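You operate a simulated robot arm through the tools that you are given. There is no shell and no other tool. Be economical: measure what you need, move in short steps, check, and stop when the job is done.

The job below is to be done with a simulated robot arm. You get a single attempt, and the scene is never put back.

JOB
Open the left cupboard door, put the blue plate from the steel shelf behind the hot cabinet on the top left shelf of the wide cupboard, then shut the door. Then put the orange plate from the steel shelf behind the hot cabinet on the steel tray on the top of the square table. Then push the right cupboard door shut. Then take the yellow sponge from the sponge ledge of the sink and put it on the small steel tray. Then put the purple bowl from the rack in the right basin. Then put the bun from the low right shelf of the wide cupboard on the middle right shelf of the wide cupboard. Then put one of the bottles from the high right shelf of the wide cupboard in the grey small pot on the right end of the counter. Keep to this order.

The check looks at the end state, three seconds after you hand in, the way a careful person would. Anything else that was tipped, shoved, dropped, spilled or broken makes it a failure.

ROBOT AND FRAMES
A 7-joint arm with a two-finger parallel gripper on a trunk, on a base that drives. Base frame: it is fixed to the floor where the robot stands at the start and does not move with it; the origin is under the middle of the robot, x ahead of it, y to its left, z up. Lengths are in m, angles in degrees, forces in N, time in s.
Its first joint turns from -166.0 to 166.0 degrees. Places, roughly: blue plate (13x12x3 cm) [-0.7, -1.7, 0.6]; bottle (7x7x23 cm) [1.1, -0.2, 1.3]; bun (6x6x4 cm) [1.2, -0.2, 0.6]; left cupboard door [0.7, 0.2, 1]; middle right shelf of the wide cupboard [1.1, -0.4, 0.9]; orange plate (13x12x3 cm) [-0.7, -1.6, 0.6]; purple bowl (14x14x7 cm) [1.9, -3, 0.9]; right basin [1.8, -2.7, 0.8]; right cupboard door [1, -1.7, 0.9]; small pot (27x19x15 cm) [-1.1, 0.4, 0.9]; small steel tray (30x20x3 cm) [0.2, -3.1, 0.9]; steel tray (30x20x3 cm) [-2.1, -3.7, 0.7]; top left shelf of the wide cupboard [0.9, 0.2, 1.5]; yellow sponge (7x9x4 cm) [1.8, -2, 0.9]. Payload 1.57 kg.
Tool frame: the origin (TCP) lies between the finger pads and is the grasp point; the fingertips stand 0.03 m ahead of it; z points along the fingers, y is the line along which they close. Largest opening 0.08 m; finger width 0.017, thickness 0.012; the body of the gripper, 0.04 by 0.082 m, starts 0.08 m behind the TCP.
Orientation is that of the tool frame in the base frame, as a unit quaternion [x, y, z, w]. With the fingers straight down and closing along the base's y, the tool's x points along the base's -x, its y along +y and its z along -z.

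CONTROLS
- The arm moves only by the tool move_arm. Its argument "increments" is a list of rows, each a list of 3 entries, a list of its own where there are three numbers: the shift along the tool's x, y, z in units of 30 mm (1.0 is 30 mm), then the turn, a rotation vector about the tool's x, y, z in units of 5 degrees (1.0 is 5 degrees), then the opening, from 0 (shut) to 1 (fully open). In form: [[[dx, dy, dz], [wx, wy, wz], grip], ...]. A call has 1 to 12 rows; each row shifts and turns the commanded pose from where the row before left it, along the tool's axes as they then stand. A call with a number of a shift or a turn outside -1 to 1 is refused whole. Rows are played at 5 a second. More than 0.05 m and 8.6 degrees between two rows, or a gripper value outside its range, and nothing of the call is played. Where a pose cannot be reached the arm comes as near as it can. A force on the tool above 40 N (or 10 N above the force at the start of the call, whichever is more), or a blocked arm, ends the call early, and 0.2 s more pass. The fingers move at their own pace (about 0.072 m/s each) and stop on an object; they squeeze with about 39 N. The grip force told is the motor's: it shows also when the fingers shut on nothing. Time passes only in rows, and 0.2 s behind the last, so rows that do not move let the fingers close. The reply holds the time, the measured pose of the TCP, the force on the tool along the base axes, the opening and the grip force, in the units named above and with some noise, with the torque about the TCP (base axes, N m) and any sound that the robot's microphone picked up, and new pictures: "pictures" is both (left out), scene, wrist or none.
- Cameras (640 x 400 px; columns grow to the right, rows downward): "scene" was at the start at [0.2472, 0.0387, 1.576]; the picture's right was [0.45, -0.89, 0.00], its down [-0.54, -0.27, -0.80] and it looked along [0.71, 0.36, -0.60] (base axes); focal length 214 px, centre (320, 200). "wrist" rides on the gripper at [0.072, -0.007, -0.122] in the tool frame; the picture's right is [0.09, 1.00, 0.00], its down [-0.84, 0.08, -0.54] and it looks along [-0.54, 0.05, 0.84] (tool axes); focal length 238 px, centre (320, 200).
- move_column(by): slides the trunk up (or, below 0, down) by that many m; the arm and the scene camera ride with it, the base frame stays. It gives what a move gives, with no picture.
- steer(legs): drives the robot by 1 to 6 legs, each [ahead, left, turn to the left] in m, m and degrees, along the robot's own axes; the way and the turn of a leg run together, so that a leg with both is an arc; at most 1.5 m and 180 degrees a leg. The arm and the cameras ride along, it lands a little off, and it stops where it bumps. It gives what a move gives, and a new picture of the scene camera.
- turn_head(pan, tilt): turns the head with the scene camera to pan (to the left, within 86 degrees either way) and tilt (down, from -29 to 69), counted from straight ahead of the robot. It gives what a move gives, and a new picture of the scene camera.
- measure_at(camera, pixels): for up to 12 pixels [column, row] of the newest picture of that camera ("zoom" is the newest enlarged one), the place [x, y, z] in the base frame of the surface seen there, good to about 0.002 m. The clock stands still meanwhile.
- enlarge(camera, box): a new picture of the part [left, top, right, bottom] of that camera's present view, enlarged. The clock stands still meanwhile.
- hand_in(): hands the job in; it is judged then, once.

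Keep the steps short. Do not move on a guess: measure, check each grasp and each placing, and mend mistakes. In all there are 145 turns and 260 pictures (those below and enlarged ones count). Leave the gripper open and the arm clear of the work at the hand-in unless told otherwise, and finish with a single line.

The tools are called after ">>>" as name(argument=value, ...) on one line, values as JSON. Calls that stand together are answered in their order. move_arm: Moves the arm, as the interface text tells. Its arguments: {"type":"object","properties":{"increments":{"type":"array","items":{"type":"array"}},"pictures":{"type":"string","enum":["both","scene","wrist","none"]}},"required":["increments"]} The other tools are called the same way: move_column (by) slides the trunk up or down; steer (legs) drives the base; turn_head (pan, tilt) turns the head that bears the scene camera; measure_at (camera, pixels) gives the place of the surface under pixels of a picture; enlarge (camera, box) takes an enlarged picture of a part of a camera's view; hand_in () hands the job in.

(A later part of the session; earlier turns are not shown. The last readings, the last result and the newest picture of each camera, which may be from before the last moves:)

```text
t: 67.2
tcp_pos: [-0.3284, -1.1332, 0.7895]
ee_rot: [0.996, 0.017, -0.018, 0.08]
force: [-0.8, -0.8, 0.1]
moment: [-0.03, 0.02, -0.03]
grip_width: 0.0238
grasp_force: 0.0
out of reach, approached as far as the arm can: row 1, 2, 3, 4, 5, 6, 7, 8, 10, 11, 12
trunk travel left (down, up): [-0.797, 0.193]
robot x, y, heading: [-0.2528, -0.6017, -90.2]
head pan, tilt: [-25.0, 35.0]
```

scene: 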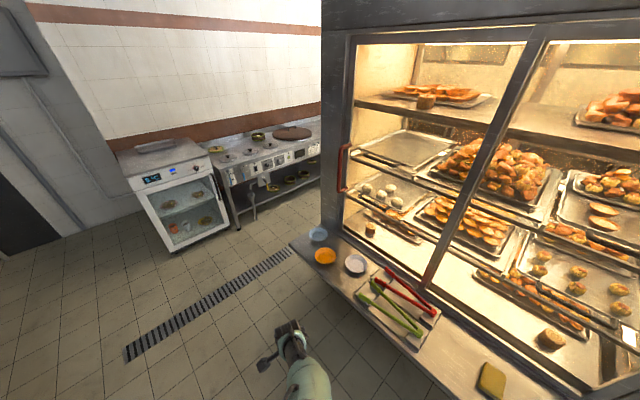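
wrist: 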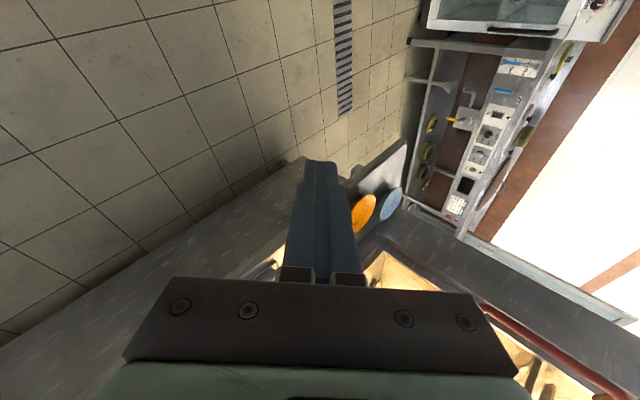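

Position still hasn't recovered; the roll may be at a joint limit. I undo the roll and see.

>>> move_arm(increments=[[[0, 0, 0], [0, 0, -1], 0.3], [[0, 0, 0], [0, 0, -1], 0.3], [[0, 0, 0], [0, 0, -1], 0.3], [[0, 0, 0], [0, 0, -1], 0.3], [[0, 0, 0], [0, 0, -1], 0.3], [[0, 0, 0], [0, 0, -1], 0.3], [[0, 0, 0], [0, 0, -1], 0.3], [[0, 0, 0], [0, 0, -1], 0.3], [[0, 0, 0], [0, 0, -1], 0.3], [[0, 0, 0], [0, 0, -1], 0.3], [[0, 0, 0], [0, 0, -1], 0.3], [[0, 0, 0], [0, 0, -1], 0.3]], pictures="none")

>>> move_arm(increments=[[[0, 0, 0], [0, 0, -1], 0.3], [[0, 0, 0], [0, 0, -1], 0.3], [[0, 0, 0], [0, 0, -1], 0.3], [[0, 0, 0], [0, 0, -1], 0.3], [[0, 0, 0], [0, 0, -1], 0.3], [[0, 0, 0], [0, 0, -1], 0.3]], pictures="none")

```text
t: 69.8
tcp_pos: [-0.3259, -1.1345, 0.7899]
ee_rot: [0.855, 0.512, -0.056, 0.06]
force: [0.3, -0.2, -0.8]
moment: [0.02, 0.01, -0.02]
grip_width: 0.0241
grasp_force: 0.1
trunk travel left (down, up): [-0.797, 0.193]
robot x, y, heading: [-0.2499, -0.5997, -90.3]
head pan, tilt: [-25.0, 35.0]
```

```text
t: 71.2
tcp_pos: [-0.3265, -1.1338, 0.7895]
ee_rot: [0.692, 0.717, -0.07, 0.045]
force: [-0.2, 0.4, 0.6]
moment: [0.01, 0.0, 0.0]
grip_width: 0.0237
grasp_force: 0.0
trunk travel left (down, up): [-0.797, 0.193]
robot x, y, heading: [-0.2527, -0.6, -90.6]
head pan, tilt: [-25.0, 35.0]
```

Now no limits reported. I test moving back and up.

>>> move_arm(increments=[[[0.5, 0.5, -1], [0, 0, 0], 0.3], [[0.5, 0.5, -1], [0, 0, 0], 0.3], [[0.5, 0.5, -1], [0, 0, 0], 0.3], [[0.5, 0.5, -1], [0, 0, 0], 0.3], [[0.5, 0.5, -1], [0, 0, 0], 0.3], [[0.5, 0.5, -1], [0, 0, 0], 0.3], [[0.5, 0, 0], [0, 0, 0], 0.3]], pictures="scene")

```text
t: 72.8
tcp_pos: [-0.2352, -1.0003, 0.9484]
ee_rot: [0.694, 0.715, -0.069, 0.044]
force: [-0.3, -0.5, 0.0]
moment: [-0.02, 0.0, 0.01]
grip_width: 0.0242
grasp_force: 0.1
trunk travel left (down, up): [-0.797, 0.193]
robot x, y, heading: [-0.2488, -0.601, -90.5]
head pan, tilt: [-25.0, 35.0]
```

scene: 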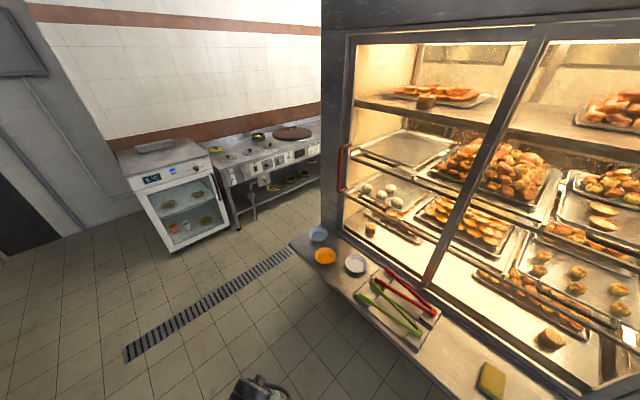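

Recovered. Now I try the other roll direction, then pitch up to 45°.

>>> move_arm(increments=[[[0, 0, 0], [0, 0, -1], 0.3], [[0, 0, 0], [0, 0, -1], 0.3], [[0, 0, 0], [0, 0, -1], 0.3], [[0, 0, 0], [0, 0, -1], 0.3], [[0, 0, 0], [0, 0, -1], 0.3], [[0, 0, 0], [0, 0, -1], 0.3], [[0, 0, 0], [0, 0, -1], 0.3], [[0, 0, 0], [0, 0, -1], 0.3], [[0, 0, 0], [0, 0, -1], 0.3], [[0, 0, 0], [0, 0, -1], 0.3], [[0, 0, 0], [0, 0, -1], 0.3], [[0, 0, 0], [0, 0, -1], 0.3]], pictures="none")

>>> move_arm(increments=[[[0, 0, 0], [0, 0, -1], 0.3], [[0, 0, 0], [0, 0, -1], 0.3], [[0, 0, 0], [0, 0, -1], 0.3], [[0, 0, 0], [0, 0, -1], 0.3], [[0, 0, 0], [0, 0, -1], 0.3], [[0, 0, 0], [0, 0, -1], 0.3], [[0, 0, 0], [1, 0, 0], 0.3], [[0, 0, 0], [1, 0, 0], 0.3], [[0, 0, 0], [1, 0, 0], 0.3], [[0, 0, 0], [1, 0, 0], 0.3], [[0, 0, 0], [1, 0, 0], 0.3], [[0, 0, 0], [1, 0, 0], 0.3]], pictures="both")

```text
t: 75.4
tcp_pos: [-0.2331, -0.999, 0.9469]
ee_rot: [0.241, 0.967, -0.083, 0.005]
force: [0.3, 0.3, 0.5]
moment: [-0.03, -0.03, 0.0]
grip_width: 0.024
grasp_force: 0.0
trunk travel left (down, up): [-0.797, 0.193]
robot x, y, heading: [-0.25, -0.601, -90.2]
head pan, tilt: [-25.0, 35.0]
```

```text
t: 78.0
tcp_pos: [-0.2326, -0.9988, 0.9473]
ee_rot: [-0.02, 0.941, -0.337, -0.013]
force: [0.2, 0.1, 0.7]
moment: [-0.03, 0.0, 0.01]
grip_width: 0.0243
grasp_force: 0.1
trunk travel left (down, up): [-0.797, 0.193]
robot x, y, heading: [-0.2534, -0.6017, -90.4]
head pan, tilt: [-25.0, 35.0]
```

scene: 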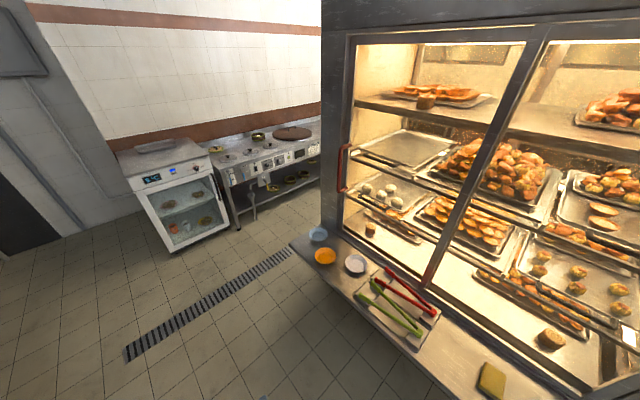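
wrist: 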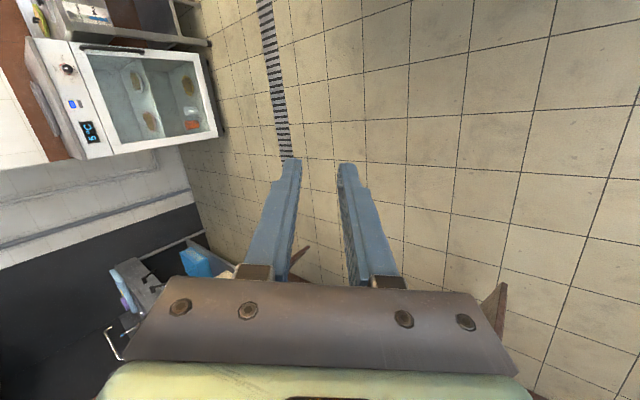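

This roll works. I drive beside the blue plate: ahead 1.13, left 0.25, then turn right to face the cabinet shelf.

>>> steer(legs=[[1.13, 0, 0], [0, 0.22, 0], [0, 0, -89.6]])

>>> turn_head(pan=0, tilt=55)

>>> move_column(by=-0.2)

```text
t: 88.9
tcp_pos: [-0.4456, -1.7421, 0.9475]
ee_rot: [0.658, 0.674, -0.226, -0.248]
force: [0.1, -0.1, 0.5]
moment: [-0.03, 0.02, 0.01]
grip_width: 0.0242
grasp_force: 0.1
trunk travel left (down, up): [-0.797, 0.193]
robot x, y, heading: [-0.0447, -1.7317, 178.5]
head pan, tilt: [-25.0, 35.0]
```

scene: 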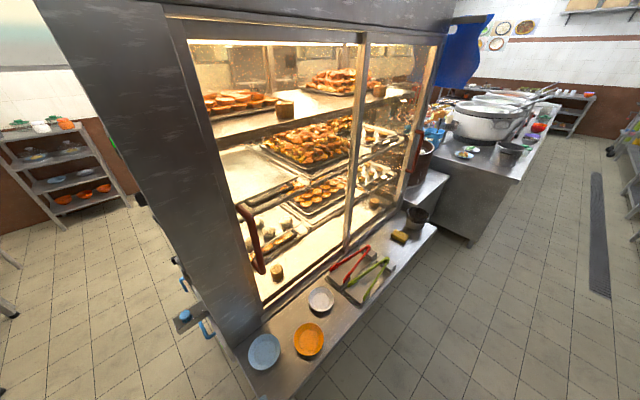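

```text
t: 89.8
tcp_pos: [-0.4458, -1.742, 0.9474]
ee_rot: [0.657, 0.675, -0.226, -0.248]
force: [0.4, -0.8, 0.1]
moment: [0.02, 0.0, 0.01]
grip_width: 0.024
grasp_force: 0.0
trunk travel left (down, up): [-0.797, 0.193]
robot x, y, heading: [-0.0451, -1.7314, 178.7]
head pan, tilt: [0.0, 55.0]
```

scene: 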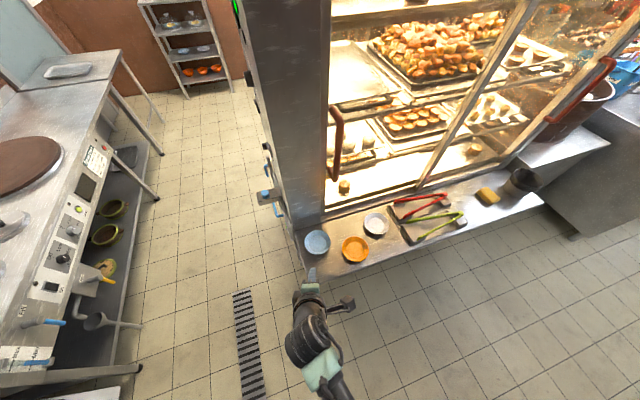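

```text
t: 91.9
tcp_pos: [-0.4447, -1.7419, 0.7467]
ee_rot: [0.658, 0.674, -0.226, -0.249]
force: [-0.1, 0.2, 1.2]
moment: [-0.01, 0.01, 0.02]
grip_width: 0.0239
grasp_force: 0.0
trunk travel left (down, up): [-0.597, 0.393]
robot x, y, heading: [-0.0445, -1.7342, 178.9]
head pan, tilt: [0.0, 55.0]
```

Now an enlarged view to measure the blue plate precisely.

>>> enlarge(camera="scene", box=[270, 190, 430, 290])

```text
4.00 times, centred on (350, 240) of scene
```

zoom: 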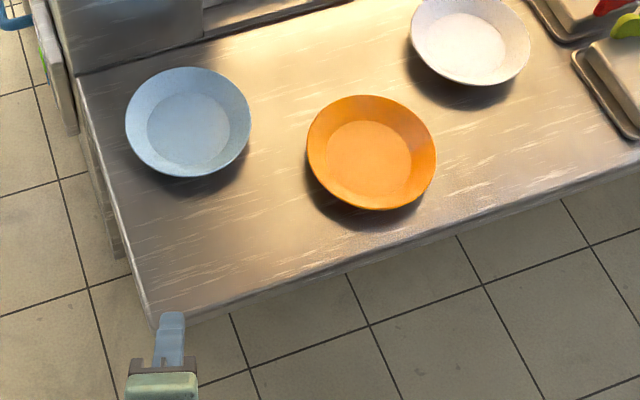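

>>> measure_at(camera="zoom", pixels=[[190, 120], [190, 71], [187, 170], [130, 120], [245, 120], [190, 150], [190, 163], [190, 185], [310, 152], [432, 152], [370, 205], [372, 100]])

```text
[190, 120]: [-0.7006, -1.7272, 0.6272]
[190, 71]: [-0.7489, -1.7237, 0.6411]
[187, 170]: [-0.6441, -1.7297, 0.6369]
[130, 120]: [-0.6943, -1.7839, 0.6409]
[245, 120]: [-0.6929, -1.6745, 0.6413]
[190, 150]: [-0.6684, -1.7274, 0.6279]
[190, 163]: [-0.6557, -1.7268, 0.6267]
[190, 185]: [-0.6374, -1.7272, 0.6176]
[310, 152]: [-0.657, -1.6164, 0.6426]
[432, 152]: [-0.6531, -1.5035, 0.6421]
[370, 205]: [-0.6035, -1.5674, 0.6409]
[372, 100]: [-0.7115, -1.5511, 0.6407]
```

Blue plate centre (-0.697,-1.729), rim radius ≈0.06 at z 0.642. I move to a pre-grasp point 5 cm up-slope of the near rim.

>>> move_arm(increments=[[[0, 0, 0], [1, 0, 0], 0.22], [[0.087, -0.427, 0.927], [0, 0, 0], 0.22], [[0.087, -0.427, 0.927], [0, 0, 0], 0.22], [[0.087, -0.427, 0.927], [0, 0, 0], 0.22], [[0.087, -0.427, 0.927], [0, 0, 0], 0.22], [[0.087, -0.427, 0.927], [0, 0, 0], 0.22]], pictures="both")

```text
t: 93.3
tcp_pos: [-0.5898, -1.7274, 0.693]
ee_rot: [0.646, 0.664, -0.255, -0.277]
force: [0.6, -0.4, -0.8]
moment: [0.0, 0.02, 0.01]
grip_width: 0.0178
grasp_force: 0.0
trunk travel left (down, up): [-0.597, 0.393]
robot x, y, heading: [-0.0486, -1.732, 178.6]
head pan, tilt: [0.0, 55.0]
```

scene: 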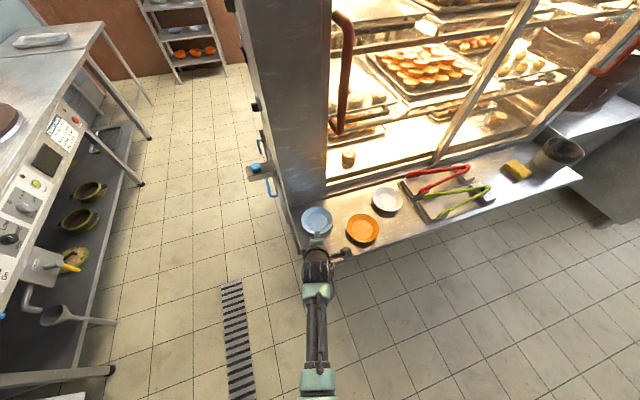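
wrist: 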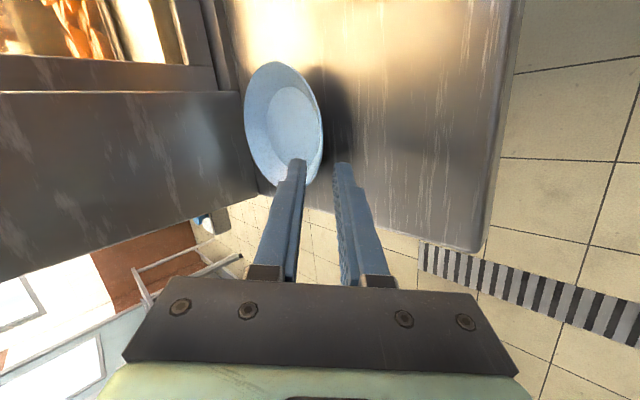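

The near rim sits between the fingertips in the wrist view. I measure the rim there to refine.

>>> measure_at(camera="wrist", pixels=[[320, 140], [318, 155], [312, 170], [321, 115], [305, 130], [335, 140], [345, 120]])

```text
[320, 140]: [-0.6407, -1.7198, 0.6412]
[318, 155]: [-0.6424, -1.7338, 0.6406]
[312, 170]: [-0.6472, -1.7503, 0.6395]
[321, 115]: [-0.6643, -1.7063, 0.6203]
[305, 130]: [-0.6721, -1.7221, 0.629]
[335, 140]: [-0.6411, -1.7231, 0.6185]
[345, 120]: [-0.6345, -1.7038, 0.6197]
```

I advance 49 mm along the fingers and close.

>>> move_arm(increments=[[[-0.05, -0.05, 0.5], [0, 0, 0], 0.22], [[0, 0, 0.5], [0, 0, 0], 0.22], [[0, 0, 0.4], [0, 0, 0], 0.22], [[0, 0, 0.22], [0, 0, 0], 0.22], [[0, 0, 0], [0, 0, 0], 0.22], [[0, 0, 0], [0, 0, 0], 0], [[0, 0, 0], [0, 0, 0], 0], [[0, 0, 0], [0, 0, 0], 0]], pictures="wrist")

```text
t: 95.1
tcp_pos: [-0.6237, -1.7308, 0.6578]
ee_rot: [0.647, 0.663, -0.255, -0.277]
force: [-0.5, -0.2, -0.5]
moment: [0.02, -0.04, 0.02]
grip_width: 0.003
grasp_force: 24.1
trunk travel left (down, up): [-0.597, 0.393]
robot x, y, heading: [-0.0448, -1.7305, 178.8]
head pan, tilt: [0.0, 55.0]
```

wrist: 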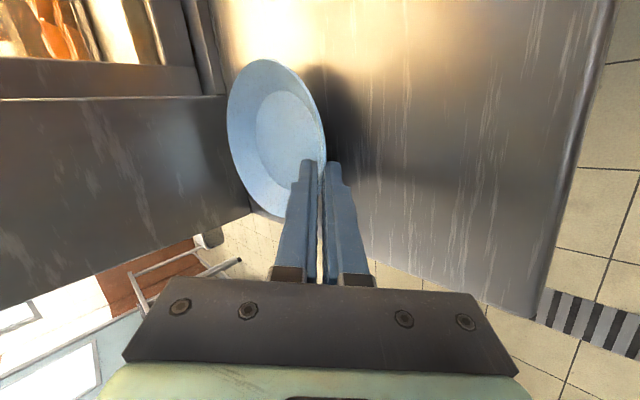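

The fingers hold 3 mm of wall. I lift with the column and check.

>>> move_column(by=0.12)

>>> enlarge(camera="wrist", box=[160, 0, 480, 200])

```text
t: 96.6
tcp_pos: [-0.6235, -1.7283, 0.777]
ee_rot: [0.646, 0.663, -0.256, -0.277]
force: [-0.3, 0.2, -1.3]
moment: [-0.03, -0.04, -0.01]
grip_width: 0.0031
grasp_force: 23.9
trunk travel left (down, up): [-0.717, 0.273]
robot x, y, heading: [-0.0453, -1.7325, 178.7]
head pan, tilt: [0.0, 55.0]
```

```text
2.00 times, centred on (320, 100) of wrist
```

zoom: 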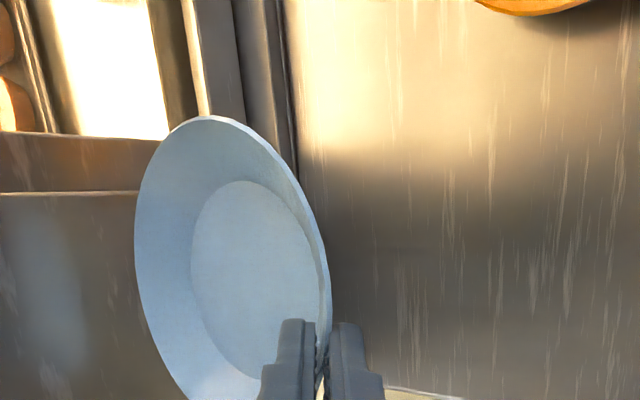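

The blue plate is held level. I retract the arm, raise the column, and drive back to the cupboard's front.

>>> move_arm(increments=[[[0, 0.717, -0.697], [0, 0, 0], 0], [[0, 0.717, -0.697], [0, 0, 0], 0], [[0, 0.717, -0.697], [0, 0, 0], 0], [[0, 0.717, -0.697], [0, 0, 0], 0], [[0, 0.717, -0.697], [0, 0, 0], 0]], pictures="none")

>>> move_column(by=0.27)

>>> steer(legs=[[0, 0, -89], [0, 0.2, 0], [1.3, 0, 0], [0, 0, -72]])

>>> turn_head(pan=10, tilt=25)

```text
t: 97.8
tcp_pos: [-0.472, -1.7294, 0.7797]
ee_rot: [0.647, 0.663, -0.255, -0.277]
force: [0.5, 0.3, -0.1]
moment: [0.0, -0.04, 0.03]
grip_width: 0.0032
grasp_force: 24.3
trunk travel left (down, up): [-0.717, 0.273]
robot x, y, heading: [-0.0422, -1.7318, 178.6]
head pan, tilt: [0.0, 55.0]
```

```text
t: 100.6
tcp_pos: [-0.474, -1.7283, 1.0495]
ee_rot: [0.646, 0.664, -0.255, -0.277]
force: [-0.5, -0.1, -1.2]
moment: [-0.02, -0.04, -0.02]
grip_width: 0.0031
grasp_force: 24.6
trunk travel left (down, up): [-0.987, 0.003]
robot x, y, heading: [-0.0486, -1.7321, 178.7]
head pan, tilt: [0.0, 55.0]
```

```text
t: 115.3
tcp_pos: [0.264, -0.3451, 1.0498]
ee_rot: [0.737, -0.561, 0.244, -0.286]
force: [0.5, -0.3, -0.7]
moment: [0.01, 0.02, 0.03]
grip_width: 0.0032
grasp_force: 23.7
trunk travel left (down, up): [-0.987, 0.003]
robot x, y, heading: [-0.1542, -0.4439, 12.4]
head pan, tilt: [0.0, 55.0]
```

scene: 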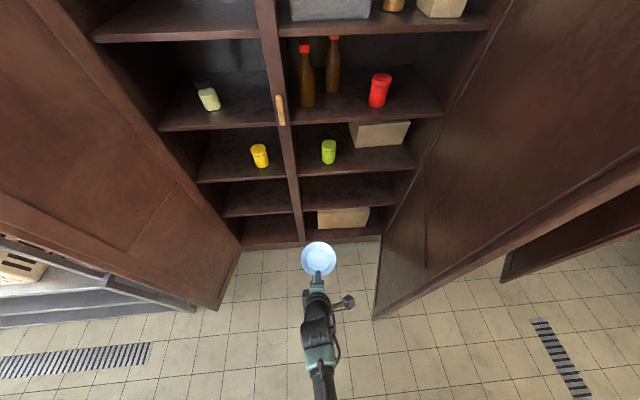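

```text
t: 116.2
tcp_pos: [0.2636, -0.3437, 1.0493]
ee_rot: [0.737, -0.562, 0.244, -0.287]
force: [0.1, -0.3, 0.1]
moment: [-0.02, 0.05, 0.02]
grip_width: 0.0031
grasp_force: 24.6
trunk travel left (down, up): [-0.987, 0.003]
robot x, y, heading: [-0.1524, -0.4418, 12.4]
head pan, tilt: [10.0, 25.0]
```

scene: 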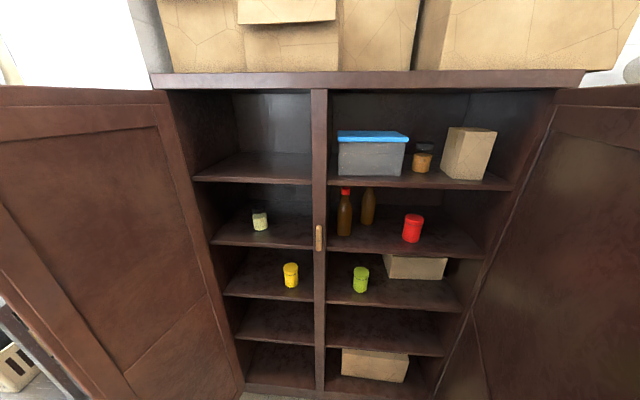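

All fine. The top-left shelf is clear. I raise the arm toward shelf height here in free space.

>>> move_arm(increments=[[[0, -0.85, -0.57], [0, 0, 0], 0], [[0, -0.85, -0.57], [0, 0, 0], 0], [[0, -0.85, -0.57], [0, 0, 0], 0], [[0, -0.85, -0.57], [0, 0, 0], 0], [[0, -0.85, -0.57], [0, 0, 0], 0], [[0, -0.85, -0.57], [0, 0, 0], 0], [[0, -0.85, -0.57], [0, 0, 0], 0], [[0, -0.85, -0.57], [0, 0, 0], 0], [[0, -0.85, -0.57], [0, 0, 0], 0], [[0, -0.85, -0.57], [0, 0, 0], 0]], pictures="none")

>>> move_arm(increments=[[[0, -0.85, -0.57], [0, 0, 0], 0], [[0, -0.85, -0.57], [0, 0, 0], 0], [[0, -0.85, -0.57], [0, 0, 0], 0], [[0, -0.85, -0.57], [0, 0, 0], 0], [[0, -0.85, -0.57], [0, 0, 0], 0], [[0, -0.85, -0.57], [0, 0, 0], 0], [[0, -0.85, -0.57], [0, 0, 0], 0], [[0, -0.85, -0.57], [0, 0, 0], 0], [[0, -0.85, -0.57], [0, 0, 0], 0]], pictures="scene")

```text
t: 118.4
tcp_pos: [0.3225, -0.3174, 1.3479]
ee_rot: [0.737, -0.562, 0.243, -0.286]
force: [-0.5, 1.0, 0.6]
moment: [-0.01, 0.02, -0.02]
grip_width: 0.0032
grasp_force: 24.2
trunk travel left (down, up): [-0.987, 0.003]
robot x, y, heading: [-0.1514, -0.4388, 12.5]
head pan, tilt: [10.0, 25.0]
```

```text
t: 120.4
tcp_pos: [0.376, -0.2953, 1.6213]
ee_rot: [0.737, -0.562, 0.243, -0.286]
force: [-0.4, 0.3, 0.2]
moment: [-0.01, 0.03, 0.02]
grip_width: 0.0032
grasp_force: 23.9
trunk travel left (down, up): [-0.987, 0.003]
robot x, y, heading: [-0.1536, -0.4437, 12.5]
head pan, tilt: [10.0, 25.0]
```

scene: 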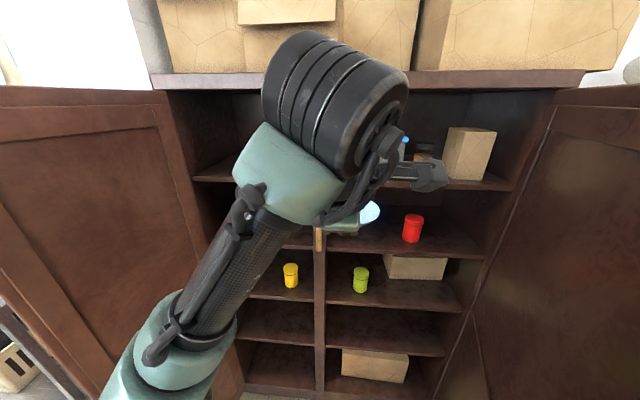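

The arm reaches well. I turn 5°, drive left and forward, stopping 10 cm short.

>>> steer(legs=[[0, 0, 5], [0, 0.266, 0], [0.37, 0, 0]])

>>> enlarge(camera="wrist", box=[0, 0, 640, 400])

```text
t: 124.8
tcp_pos: [0.6367, 0.1133, 1.6205]
ee_rot: [0.76, -0.53, 0.232, -0.296]
force: [0.8, 0.3, -0.3]
moment: [0.0, 0.04, 0.01]
grip_width: 0.0031
grasp_force: 24.3
trunk travel left (down, up): [-0.987, 0.003]
robot x, y, heading: [0.125, -0.0789, 17.1]
head pan, tilt: [10.0, 25.0]
```

scene: 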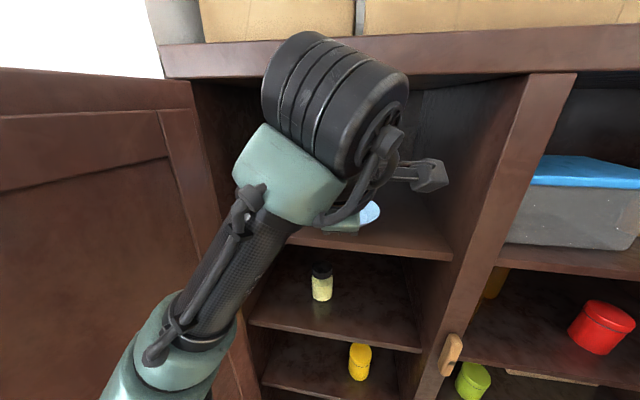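

```text
1.00 times, centred on (320, 200) of wrist (not enlarged: the box is as wide or as high as the picture)
```

zoom: 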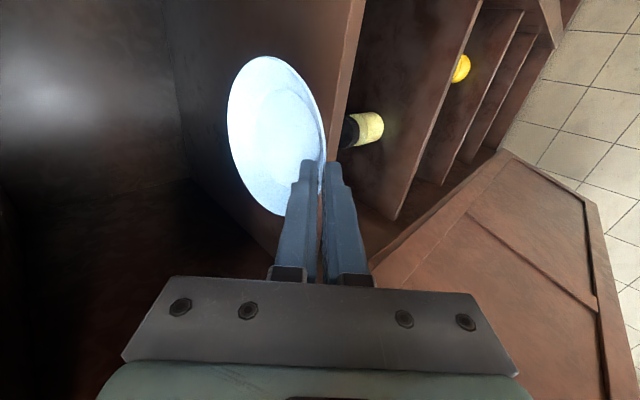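

I extend forward 10 cm over the shelf and lower to just above it.

>>> move_arm(increments=[[[0, -0.6, 0.58], [0, 0, 0], 0], [[0, -0.6, 0.58], [0, 0, 0], 0], [[0, -0.6, 0.58], [0, 0, 0], 0], [[0, -0.6, 0.58], [0, 0, 0], 0], [[0, 0.35, 0.36], [0, 0, 0], 0], [[0, 0.35, 0.36], [0, 0, 0], 0], [[0, 0.35, 0.36], [0, 0, 0], 0], [[0, 0.25, 0.26], [0, 0, 0], 0]], pictures="wrist")

```text
t: 126.6
tcp_pos: [0.7332, 0.1445, 1.5627]
ee_rot: [0.76, -0.53, 0.232, -0.297]
force: [-0.1, 0.4, -1.1]
moment: [0.01, 0.04, 0.01]
grip_width: 0.003
grasp_force: 24.5
trunk travel left (down, up): [-0.987, 0.003]
robot x, y, heading: [0.1234, -0.0756, 17.2]
head pan, tilt: [10.0, 25.0]
```

wrist: 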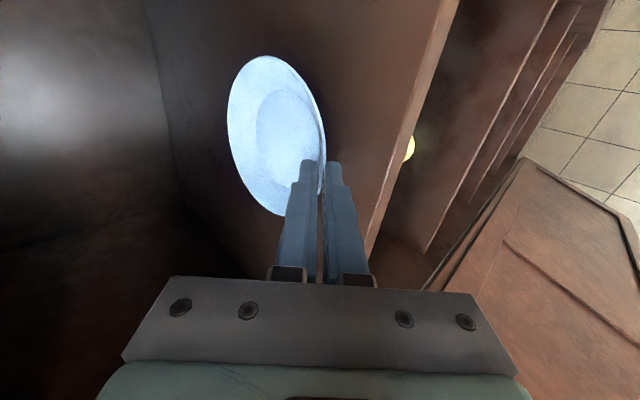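

I check the plate's height over the shelf.

>>> measure_at(camera="wrist", pixels=[[323, 140], [310, 95], [265, 60], [340, 120], [345, 160], [290, 130], [330, 200]])

```text
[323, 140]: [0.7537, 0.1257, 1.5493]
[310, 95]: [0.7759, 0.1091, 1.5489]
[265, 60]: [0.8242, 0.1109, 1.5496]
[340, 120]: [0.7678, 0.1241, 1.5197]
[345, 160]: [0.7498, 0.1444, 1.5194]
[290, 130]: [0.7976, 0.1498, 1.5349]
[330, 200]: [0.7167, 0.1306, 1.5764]
```

Rim is ~5 mm above its resting height. I lower 5 mm, open slightly, and withdraw along the fingers.

>>> move_arm(increments=[[[0, 0.06, 0.06], [0, 0, 0], 0], [[0, 0.06, 0.06], [0, 0, 0], 0], [[0, 0, 0], [0, 0, 0], 0], [[0, 0, 0], [0, 0, 0], 0.2], [[0, 0, 0], [0, 0, 0], 0.2], [[0, 0, 0], [0, 0, 0], 0.2], [[0, 0, -0.3], [0, 0, 0], 0.2], [[0, 0, -0.5], [0, 0, 0], 0.2], [[0, 0, -0.7], [0, 0, 0], 0.2], [[0, 0, -1], [0, 0, 0], 0.2], [[0, 0, -1], [0, 0, 0], 0.2]], pictures="wrist")

```text
t: 129.0
tcp_pos: [0.663, 0.1236, 1.6359]
ee_rot: [0.76, -0.53, 0.231, -0.297]
force: [-0.4, -0.2, 0.3]
moment: [0.01, -0.02, 0.0]
grip_width: 0.016
grasp_force: 0.2
trunk travel left (down, up): [-0.987, 0.003]
robot x, y, heading: [0.1215, -0.0767, 17.3]
head pan, tilt: [10.0, 25.0]
```

wrist: 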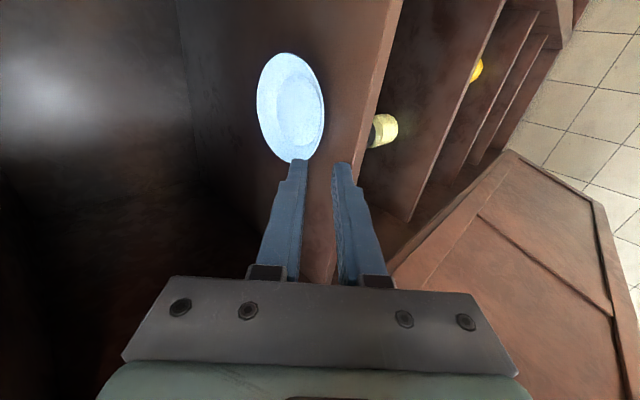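

The blue plate rests on the top left shelf. Next, shut the left door: I retract, back off, and get the fingers onto the outer side of the leaf.

>>> move_arm(increments=[[[0, 0.717, -0.697], [0, 0, 0], 0], [[0, 0.717, -0.697], [0, 0, 0], 0], [[0, 0.717, -0.697], [0, 0, 0], 0], [[0, 0.717, -0.697], [0, 0, 0], 0]], pictures="scene")

>>> steer(legs=[[-0.55, 0, 0], [0, 0, -17.3]])

>>> move_column(by=-0.38)

>>> turn_head(pan=20, tilt=15)

```text
t: 130.0
tcp_pos: [0.5495, 0.0826, 1.6348]
ee_rot: [0.759, -0.531, 0.231, -0.296]
force: [-0.5, 0.0, -0.5]
moment: [0.01, 0.01, 0.0]
grip_width: 0.0
grasp_force: 21.3
trunk travel left (down, up): [-0.987, 0.003]
robot x, y, heading: [0.1253, -0.0808, 17.1]
head pan, tilt: [10.0, 25.0]
```

scene: 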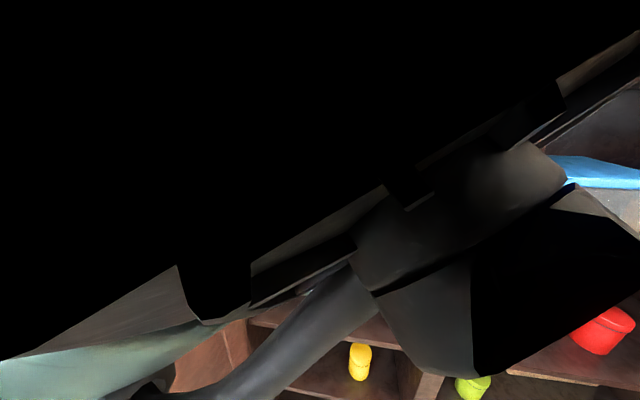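

```text
t: 134.1
tcp_pos: [0.0585, -0.2129, 1.6356]
ee_rot: [0.672, -0.637, 0.274, -0.259]
force: [-0.7, 0.3, 1.4]
moment: [0.03, -0.01, 0.03]
grip_width: 0.0
grasp_force: 21.5
trunk travel left (down, up): [-0.987, 0.003]
robot x, y, heading: [-0.3975, -0.2453, -0.2]
head pan, tilt: [10.0, 25.0]
```

scene: 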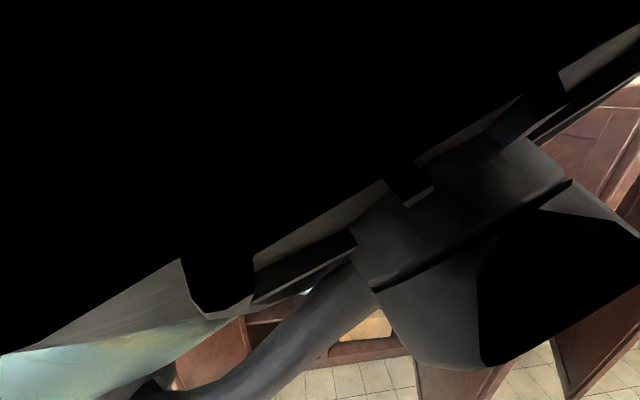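

```text
t: 137.8
tcp_pos: [0.058, -0.2134, 1.2546]
ee_rot: [0.671, -0.638, 0.274, -0.259]
force: [-0.2, -0.2, -0.1]
moment: [-0.02, -0.01, -0.02]
grip_width: 0.0
grasp_force: 21.1
trunk travel left (down, up): [-0.607, 0.383]
robot x, y, heading: [-0.3982, -0.2428, 0.2]
head pan, tilt: [10.0, 25.0]
```

```text
t: 138.5
tcp_pos: [0.0577, -0.2138, 1.255]
ee_rot: [0.672, -0.638, 0.273, -0.259]
force: [-0.2, 0.6, -0.1]
moment: [0.0, -0.02, 0.05]
grip_width: 0.0
grasp_force: 21.2
trunk travel left (down, up): [-0.607, 0.383]
robot x, y, heading: [-0.3954, -0.2407, -0.2]
head pan, tilt: [20.0, 15.0]
```

scene: 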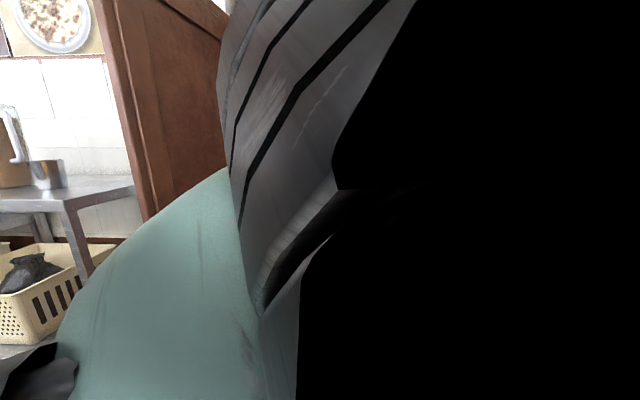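

The arm blocks the head view. I lower the arm and raise the column to compensate.

>>> move_arm(increments=[[[0, 0.697, 0.717], [0, 0, 0], 0], [[0, 0.697, 0.717], [0, 0, 0], 0], [[0, 0.697, 0.717], [0, 0, 0], 0], [[0, 0.697, 0.717], [0, 0, 0], 0], [[0, 0.697, 0.717], [0, 0, 0], 0], [[0, 0.697, 0.717], [0, 0, 0], 0], [[0, 0.697, 0.717], [0, 0, 0], 0], [[0, 0.697, 0.717], [0, 0, 0], 0], [[0, 0.697, 0.717], [0, 0, 0], 0], [[0, 0.697, 0.717], [0, 0, 0], 0], [[0, 0.697, 0.717], [0, 0, 0], 0], [[0, 0.697, 0.717], [0, 0, 0], 0]], pictures="none")

>>> move_column(by=0.3)

>>> turn_head(pan=30, tilt=35)

```text
t: 141.1
tcp_pos: [0.0594, -0.2284, 0.8952]
ee_rot: [0.672, -0.638, 0.273, -0.259]
force: [-0.1, -0.3, -0.7]
moment: [-0.01, 0.01, -0.01]
grip_width: 0.0
grasp_force: 21.5
trunk travel left (down, up): [-0.607, 0.383]
robot x, y, heading: [-0.3974, -0.2409, 0.3]
head pan, tilt: [20.0, 15.0]
```

```text
t: 144.1
tcp_pos: [0.0582, -0.2281, 1.1966]
ee_rot: [0.672, -0.637, 0.273, -0.259]
force: [-0.1, 0.6, -0.1]
moment: [-0.02, 0.02, -0.01]
grip_width: 0.0001
grasp_force: 20.9
trunk travel left (down, up): [-0.907, 0.083]
robot x, y, heading: [-0.3938, -0.2396, -0.2]
head pan, tilt: [20.0, 15.0]
```

```text
t: 144.9
tcp_pos: [0.0584, -0.2283, 1.1965]
ee_rot: [0.673, -0.638, 0.273, -0.258]
force: [0.2, 0.0, -0.6]
moment: [0.0, -0.02, -0.02]
grip_width: 0.0001
grasp_force: 21.4
trunk travel left (down, up): [-0.907, 0.083]
robot x, y, heading: [-0.3956, -0.2429, -0.0]
head pan, tilt: [30.0, 35.0]
```

scene: 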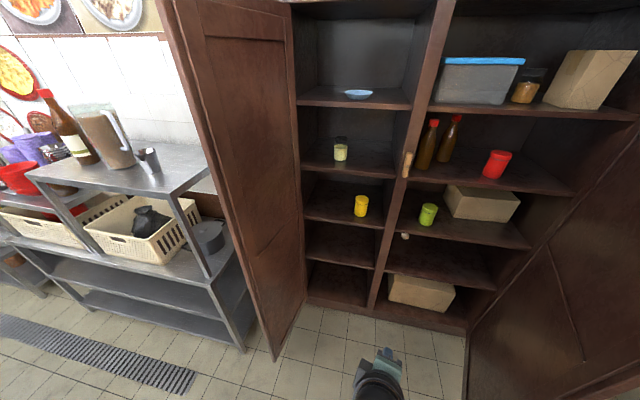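

The plate sits well on the shelf. I measure the leaf's edge.

>>> measure_at(camera="scene", pixels=[[200, 100], [215, 150], [233, 215], [268, 340], [292, 150], [205, 100], [196, 100], [210, 220], [172, 165]])

```text
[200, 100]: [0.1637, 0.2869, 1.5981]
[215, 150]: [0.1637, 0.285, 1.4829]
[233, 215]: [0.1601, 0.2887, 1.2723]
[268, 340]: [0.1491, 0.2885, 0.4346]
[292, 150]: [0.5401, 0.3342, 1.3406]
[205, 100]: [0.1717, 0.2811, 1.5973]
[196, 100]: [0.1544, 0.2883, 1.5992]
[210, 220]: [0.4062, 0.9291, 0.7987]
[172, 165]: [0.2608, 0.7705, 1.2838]
```

I drive left past the edge, then forward so the fingertips are outside the leaf.

>>> steer(legs=[[0, 0.62, 0], [0.115, 0, 0]])

```text
t: 149.3
tcp_pos: [0.1745, 0.3933, 1.1969]
ee_rot: [0.668, -0.642, 0.275, -0.257]
force: [0.6, -0.4, -0.8]
moment: [0.04, 0.01, 0.02]
grip_width: 0.0
grasp_force: 21.1
trunk travel left (down, up): [-0.907, 0.083]
robot x, y, heading: [-0.2762, 0.385, -1.0]
head pan, tilt: [30.0, 35.0]
```

scene: 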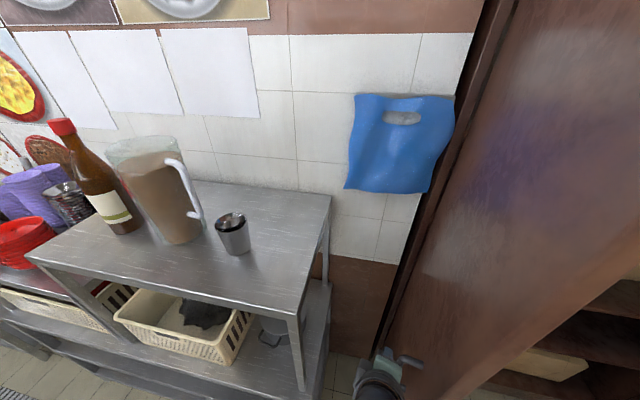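

Now I sweep right in short legs to swing the leaf closed.

>>> steer(legs=[[0, -0.07, 0], [0.01, -0.04, 0], [0.04, -0.12, 0], [0.06, -0.12, 0]])

```text
t: 152.5
tcp_pos: [0.2812, 0.044, 1.1967]
ee_rot: [0.667, -0.643, 0.275, -0.256]
force: [-0.7, 0.4, -0.1]
moment: [-0.02, -0.02, 0.0]
grip_width: 0.0
grasp_force: 20.9
trunk travel left (down, up): [-0.907, 0.083]
robot x, y, heading: [-0.1743, 0.0362, -0.8]
head pan, tilt: [30.0, 35.0]
```

scene: 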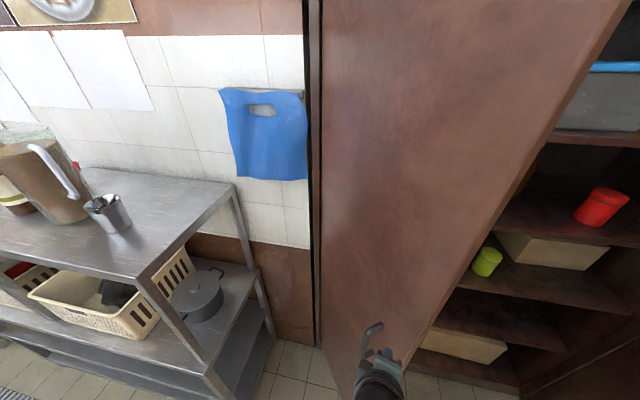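

The leaf is roughly half shut. I push forward against its outer face near the free edge.

>>> steer(legs=[[0.15, -0.05, 0], [0.12, -0.01, 0], [0.08, 0, 0]])

```text
t: 155.4
tcp_pos: [0.6307, -0.0219, 1.196]
ee_rot: [0.667, -0.642, 0.276, -0.257]
force: [0.6, 0.1, 0.1]
moment: [-0.01, 0.01, 0.0]
grip_width: 0.0001
grasp_force: 21.5
trunk travel left (down, up): [-0.907, 0.083]
robot x, y, heading: [0.1738, -0.0287, -0.9]
head pan, tilt: [30.0, 35.0]
```

scene: 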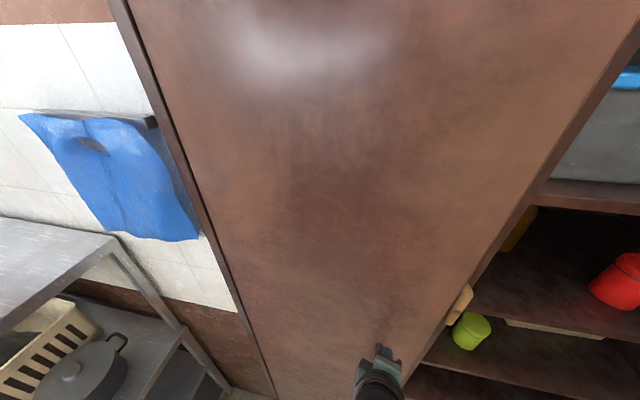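

I press the last few centimetres slowly with the arm.

>>> move_arm(increments=[[[0, -0.29, 0.28], [0, 0, 0], 0], [[0, -0.29, 0.28], [0, 0, 0], 0], [[0, -0.29, 0.28], [0, 0, 0], 0], [[0, -0.29, 0.28], [0, 0, 0], 0], [[0, -0.2, 0.2], [0, 0, 0], 0], [[0, -0.2, 0.2], [0, 0, 0], 0], [[0, -0.2, 0.2], [0, 0, 0], 0], [[0, -0.2, 0.2], [0, 0, 0], 0], [[0, -0.2, 0.2], [0, 0, 0], 0], [[0, -0.2, 0.2], [0, 0, 0], 0]], pictures="scene")

>>> measure_at(camera="scene", pixels=[[420, 250], [300, 250], [250, 250], [500, 150], [480, 245], [470, 270]])

```text
t: 157.2
tcp_pos: [0.6985, -0.0192, 1.1969]
ee_rot: [0.67, -0.644, 0.272, -0.252]
force: [-31.0, -1.4, 15.5]
moment: [0.08, 0.04, 0.19]
grip_width: 0.0
grasp_force: 21.3
trunk travel left (down, up): [-0.907, 0.083]
robot x, y, heading: [0.1751, -0.0295, -0.8]
head pan, tilt: [30.0, 35.0]
stopped in row 8: the force on the tool passed its limit at 49 N (the readings are from after the stop); the commanded pose is now the measured one
```

scene: 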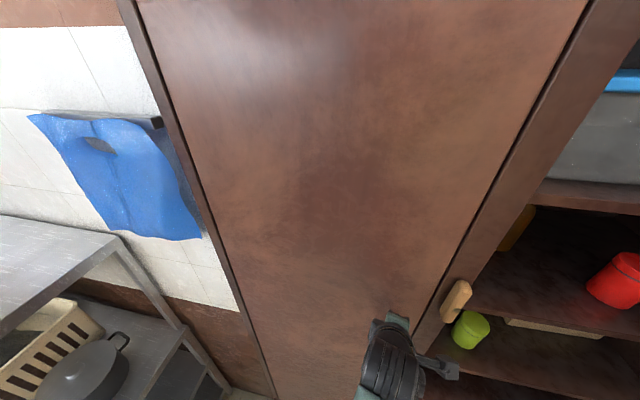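

```text
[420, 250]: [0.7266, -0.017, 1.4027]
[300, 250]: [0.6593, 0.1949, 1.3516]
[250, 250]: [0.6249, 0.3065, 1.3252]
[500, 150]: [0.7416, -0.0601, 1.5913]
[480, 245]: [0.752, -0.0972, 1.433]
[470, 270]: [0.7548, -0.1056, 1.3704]
```

The left door is flush shut. Now the orange plate: back off and drive to the shelf again.

>>> steer(legs=[[-0.4, 0, 0], [0, 0, -89.2], [1.45, 0, 0], [0, 0.2, 0], [0.08, 0, 0], [0, 0, -90]])

>>> move_column(by=-0.45)

>>> turn_head(pan=0, tilt=55)

```text
t: 175.9
tcp_pos: [-0.5628, -1.5682, 1.1928]
ee_rot: [0.64, 0.674, -0.253, -0.269]
force: [-0.1, -0.3, -1.1]
moment: [0.02, -0.04, -0.02]
grip_width: 0.0001
grasp_force: 21.1
trunk travel left (down, up): [-0.907, 0.083]
robot x, y, heading: [-0.0308, -1.5533, 180.0]
head pan, tilt: [30.0, 35.0]
```

scene: 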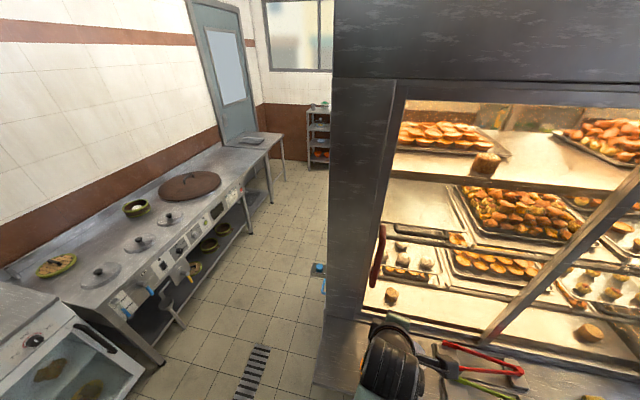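

```text
refused: -0.45 is not a number from -0.4 to 0.4
```

```text
t: 176.9
tcp_pos: [-0.5608, -1.5669, 1.1928]
ee_rot: [0.64, 0.674, -0.253, -0.269]
force: [-0.4, 0.2, 0.2]
moment: [0.04, -0.02, 0.04]
grip_width: 0.0001
grasp_force: 21.1
trunk travel left (down, up): [-0.907, 0.083]
robot x, y, heading: [-0.0328, -1.5501, 179.7]
head pan, tilt: [0.0, 55.0]
```

scene: 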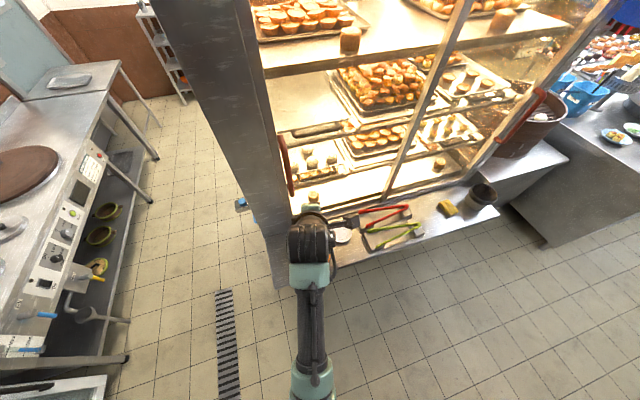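

I lower the column in steps with the gripper just in front of the plate and look through the wrist.

>>> move_arm(increments=[[[0.3, 0.48, -0.46], [0, 0, 0], 0.22]], pictures="none")

>>> move_column(by=-0.4)

>>> move_column(by=-0.09)

>>> enlarge(camera="wrist", box=[160, 0, 480, 200])

```text
t: 177.3
tcp_pos: [-0.5421, -1.558, 1.1926]
ee_rot: [0.64, 0.673, -0.255, -0.27]
force: [-0.3, 0.3, -0.6]
moment: [0.01, 0.04, 0.0]
grip_width: 0.0178
grasp_force: 0.1
trunk travel left (down, up): [-0.907, 0.083]
robot x, y, heading: [-0.0314, -1.5536, 179.7]
head pan, tilt: [0.0, 55.0]
```

```text
t: 181.1
tcp_pos: [-0.5432, -1.5577, 0.7936]
ee_rot: [0.641, 0.673, -0.253, -0.269]
force: [-0.5, -0.3, 0.5]
moment: [0.01, -0.02, -0.02]
grip_width: 0.0172
grasp_force: 0.0
trunk travel left (down, up): [-0.507, 0.483]
robot x, y, heading: [-0.0327, -1.5509, 179.9]
head pan, tilt: [0.0, 55.0]
```

```text
t: 182.4
tcp_pos: [-0.5423, -1.5583, 0.7033]
ee_rot: [0.64, 0.673, -0.253, -0.269]
force: [0.4, 0.7, -0.8]
moment: [-0.03, 0.0, -0.02]
grip_width: 0.0176
grasp_force: 0.0
trunk travel left (down, up): [-0.417, 0.573]
robot x, y, heading: [-0.0334, -1.5517, 179.7]
head pan, tilt: [0.0, 55.0]
```

```text
2.00 times, centred on (320, 100) of wrist
```

zoom: 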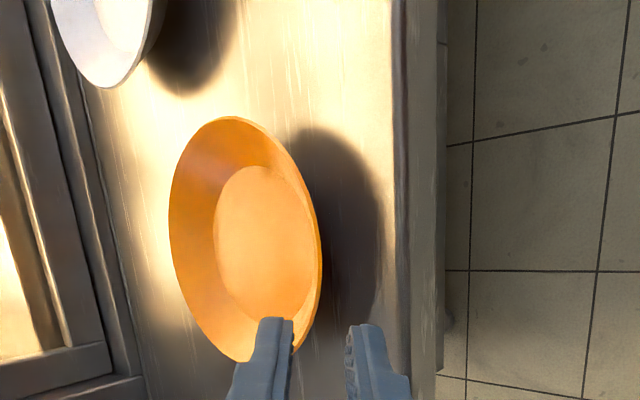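

>>> measure_at(camera="zoom", pixels=[[317, 260], [315, 285], [310, 320], [303, 340], [311, 225], [240, 120], [172, 210], [340, 300], [260, 300]])

```text
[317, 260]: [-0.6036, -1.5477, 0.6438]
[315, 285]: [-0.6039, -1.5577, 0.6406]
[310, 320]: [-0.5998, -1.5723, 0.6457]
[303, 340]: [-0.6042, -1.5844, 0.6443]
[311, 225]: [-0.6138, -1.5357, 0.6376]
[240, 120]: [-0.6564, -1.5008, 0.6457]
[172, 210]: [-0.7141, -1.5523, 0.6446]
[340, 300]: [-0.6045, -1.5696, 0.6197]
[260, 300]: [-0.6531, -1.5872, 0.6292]
```

Near rim at (-0.602,-1.562,0.645). I advance 60 mm along the fingers and close.

>>> move_arm(increments=[[[-0.13, -0.077, 0.5], [0, 0, 0], 0.22], [[0, 0, 0.5], [0, 0, 0], 0.22], [[0, 0, 0.5], [0, 0, 0], 0.22], [[0, 0, 0.5], [0, 0, 0], 0.22], [[0, 0, 0], [0, 0, 0], 0.22], [[0, 0, 0], [0, 0, 0], 0], [[0, 0, 0], [0, 0, 0], 0], [[0, 0, 0], [0, 0, 0], 0]], pictures="wrist")

```text
t: 184.2
tcp_pos: [-0.5863, -1.5626, 0.6622]
ee_rot: [0.64, 0.673, -0.255, -0.271]
force: [-2.6, 0.6, 5.5]
moment: [-0.15, 0.38, -0.1]
grip_width: 0.0043
grasp_force: 25.1
trunk travel left (down, up): [-0.417, 0.573]
robot x, y, heading: [-0.0334, -1.5532, 179.6]
head pan, tilt: [0.0, 55.0]
```

wrist: 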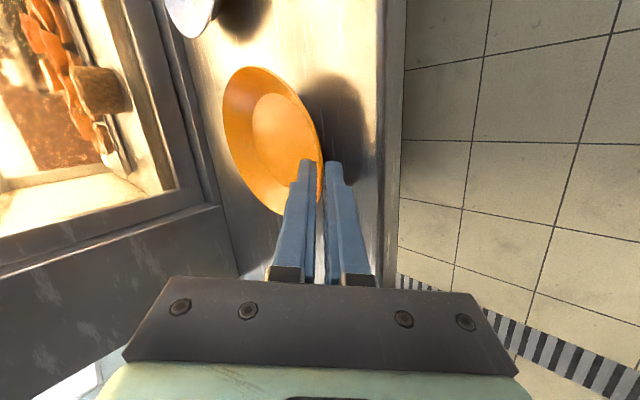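

Orange rim is gripped (4 mm). I lift, retract and look towards the square table.

>>> move_column(by=0.25)

>>> move_arm(increments=[[[0, 0.717, -0.697], [0, 0, 0], 0], [[0, 0.717, -0.697], [0, 0, 0], 0], [[0, 0.717, -0.697], [0, 0, 0], 0], [[0, 0.717, -0.697], [0, 0, 0], 0], [[0, 0.717, -0.697], [0, 0, 0], 0]], pictures="none")

>>> turn_head(pan=40, tilt=22)

```text
t: 186.8
tcp_pos: [-0.5859, -1.5625, 0.9098]
ee_rot: [0.641, 0.673, -0.253, -0.27]
force: [-0.8, -0.1, -0.9]
moment: [-0.01, -0.05, 0.02]
grip_width: 0.0039
grasp_force: 24.5
trunk travel left (down, up): [-0.667, 0.323]
robot x, y, heading: [-0.0319, -1.555, 180.0]
head pan, tilt: [0.0, 55.0]
```

```text
t: 188.0
tcp_pos: [-0.435, -1.5569, 0.9132]
ee_rot: [0.64, 0.674, -0.253, -0.269]
force: [0.0, 0.5, 0.0]
moment: [-0.03, -0.09, 0.0]
grip_width: 0.0039
grasp_force: 25.0
trunk travel left (down, up): [-0.667, 0.323]
robot x, y, heading: [-0.0276, -1.5549, 179.8]
head pan, tilt: [0.0, 55.0]
```

```text
t: 189.0
tcp_pos: [-0.4357, -1.5564, 0.9129]
ee_rot: [0.641, 0.673, -0.253, -0.269]
force: [0.5, 0.2, -0.4]
moment: [0.04, -0.03, -0.01]
grip_width: 0.0041
grasp_force: 24.9
trunk travel left (down, up): [-0.667, 0.323]
robot x, y, heading: [-0.0287, -1.5518, 179.8]
head pan, tilt: [40.0, 22.0]
```

scene: 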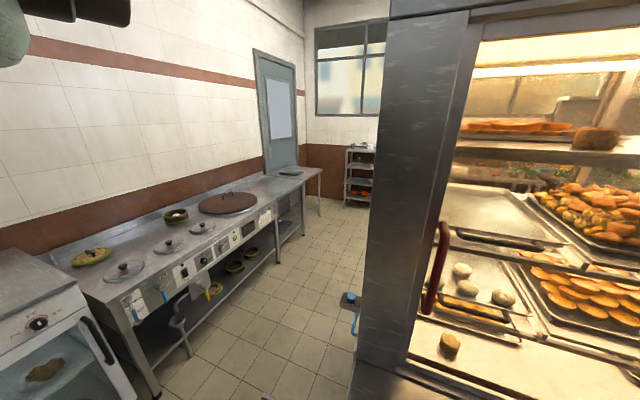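

A table with a tray shows at (290,172). I measure it, the stove front and the passage.

>>> measure_at(camera="scene", pixels=[[290, 171], [275, 176], [303, 171], [320, 170], [305, 190], [150, 300], [240, 240], [190, 355], [352, 320], [330, 360], [355, 185], [350, 300]])

>>> enlarge(camera="scene", box=[230, 140, 390, 240])

```text
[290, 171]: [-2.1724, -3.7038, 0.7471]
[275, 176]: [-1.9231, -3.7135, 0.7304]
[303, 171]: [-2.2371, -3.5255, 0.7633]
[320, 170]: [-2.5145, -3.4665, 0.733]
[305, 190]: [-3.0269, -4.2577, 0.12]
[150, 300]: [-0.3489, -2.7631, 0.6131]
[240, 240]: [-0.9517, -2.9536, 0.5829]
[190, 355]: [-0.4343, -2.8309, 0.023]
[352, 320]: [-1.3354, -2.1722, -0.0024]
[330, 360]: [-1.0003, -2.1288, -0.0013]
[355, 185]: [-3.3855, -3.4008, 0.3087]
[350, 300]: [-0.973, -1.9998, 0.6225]
```

```text
4.00 times, centred on (310, 190) of scene
```

zoom: 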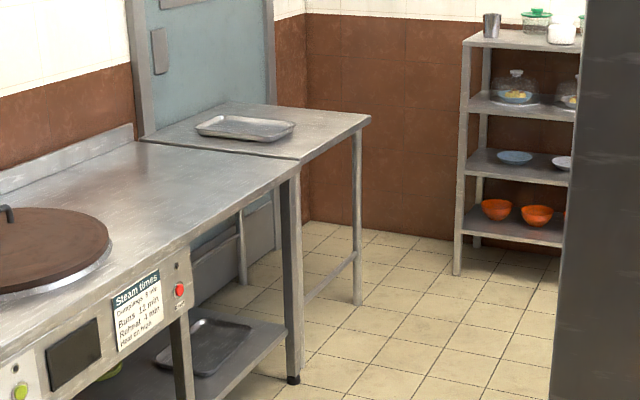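

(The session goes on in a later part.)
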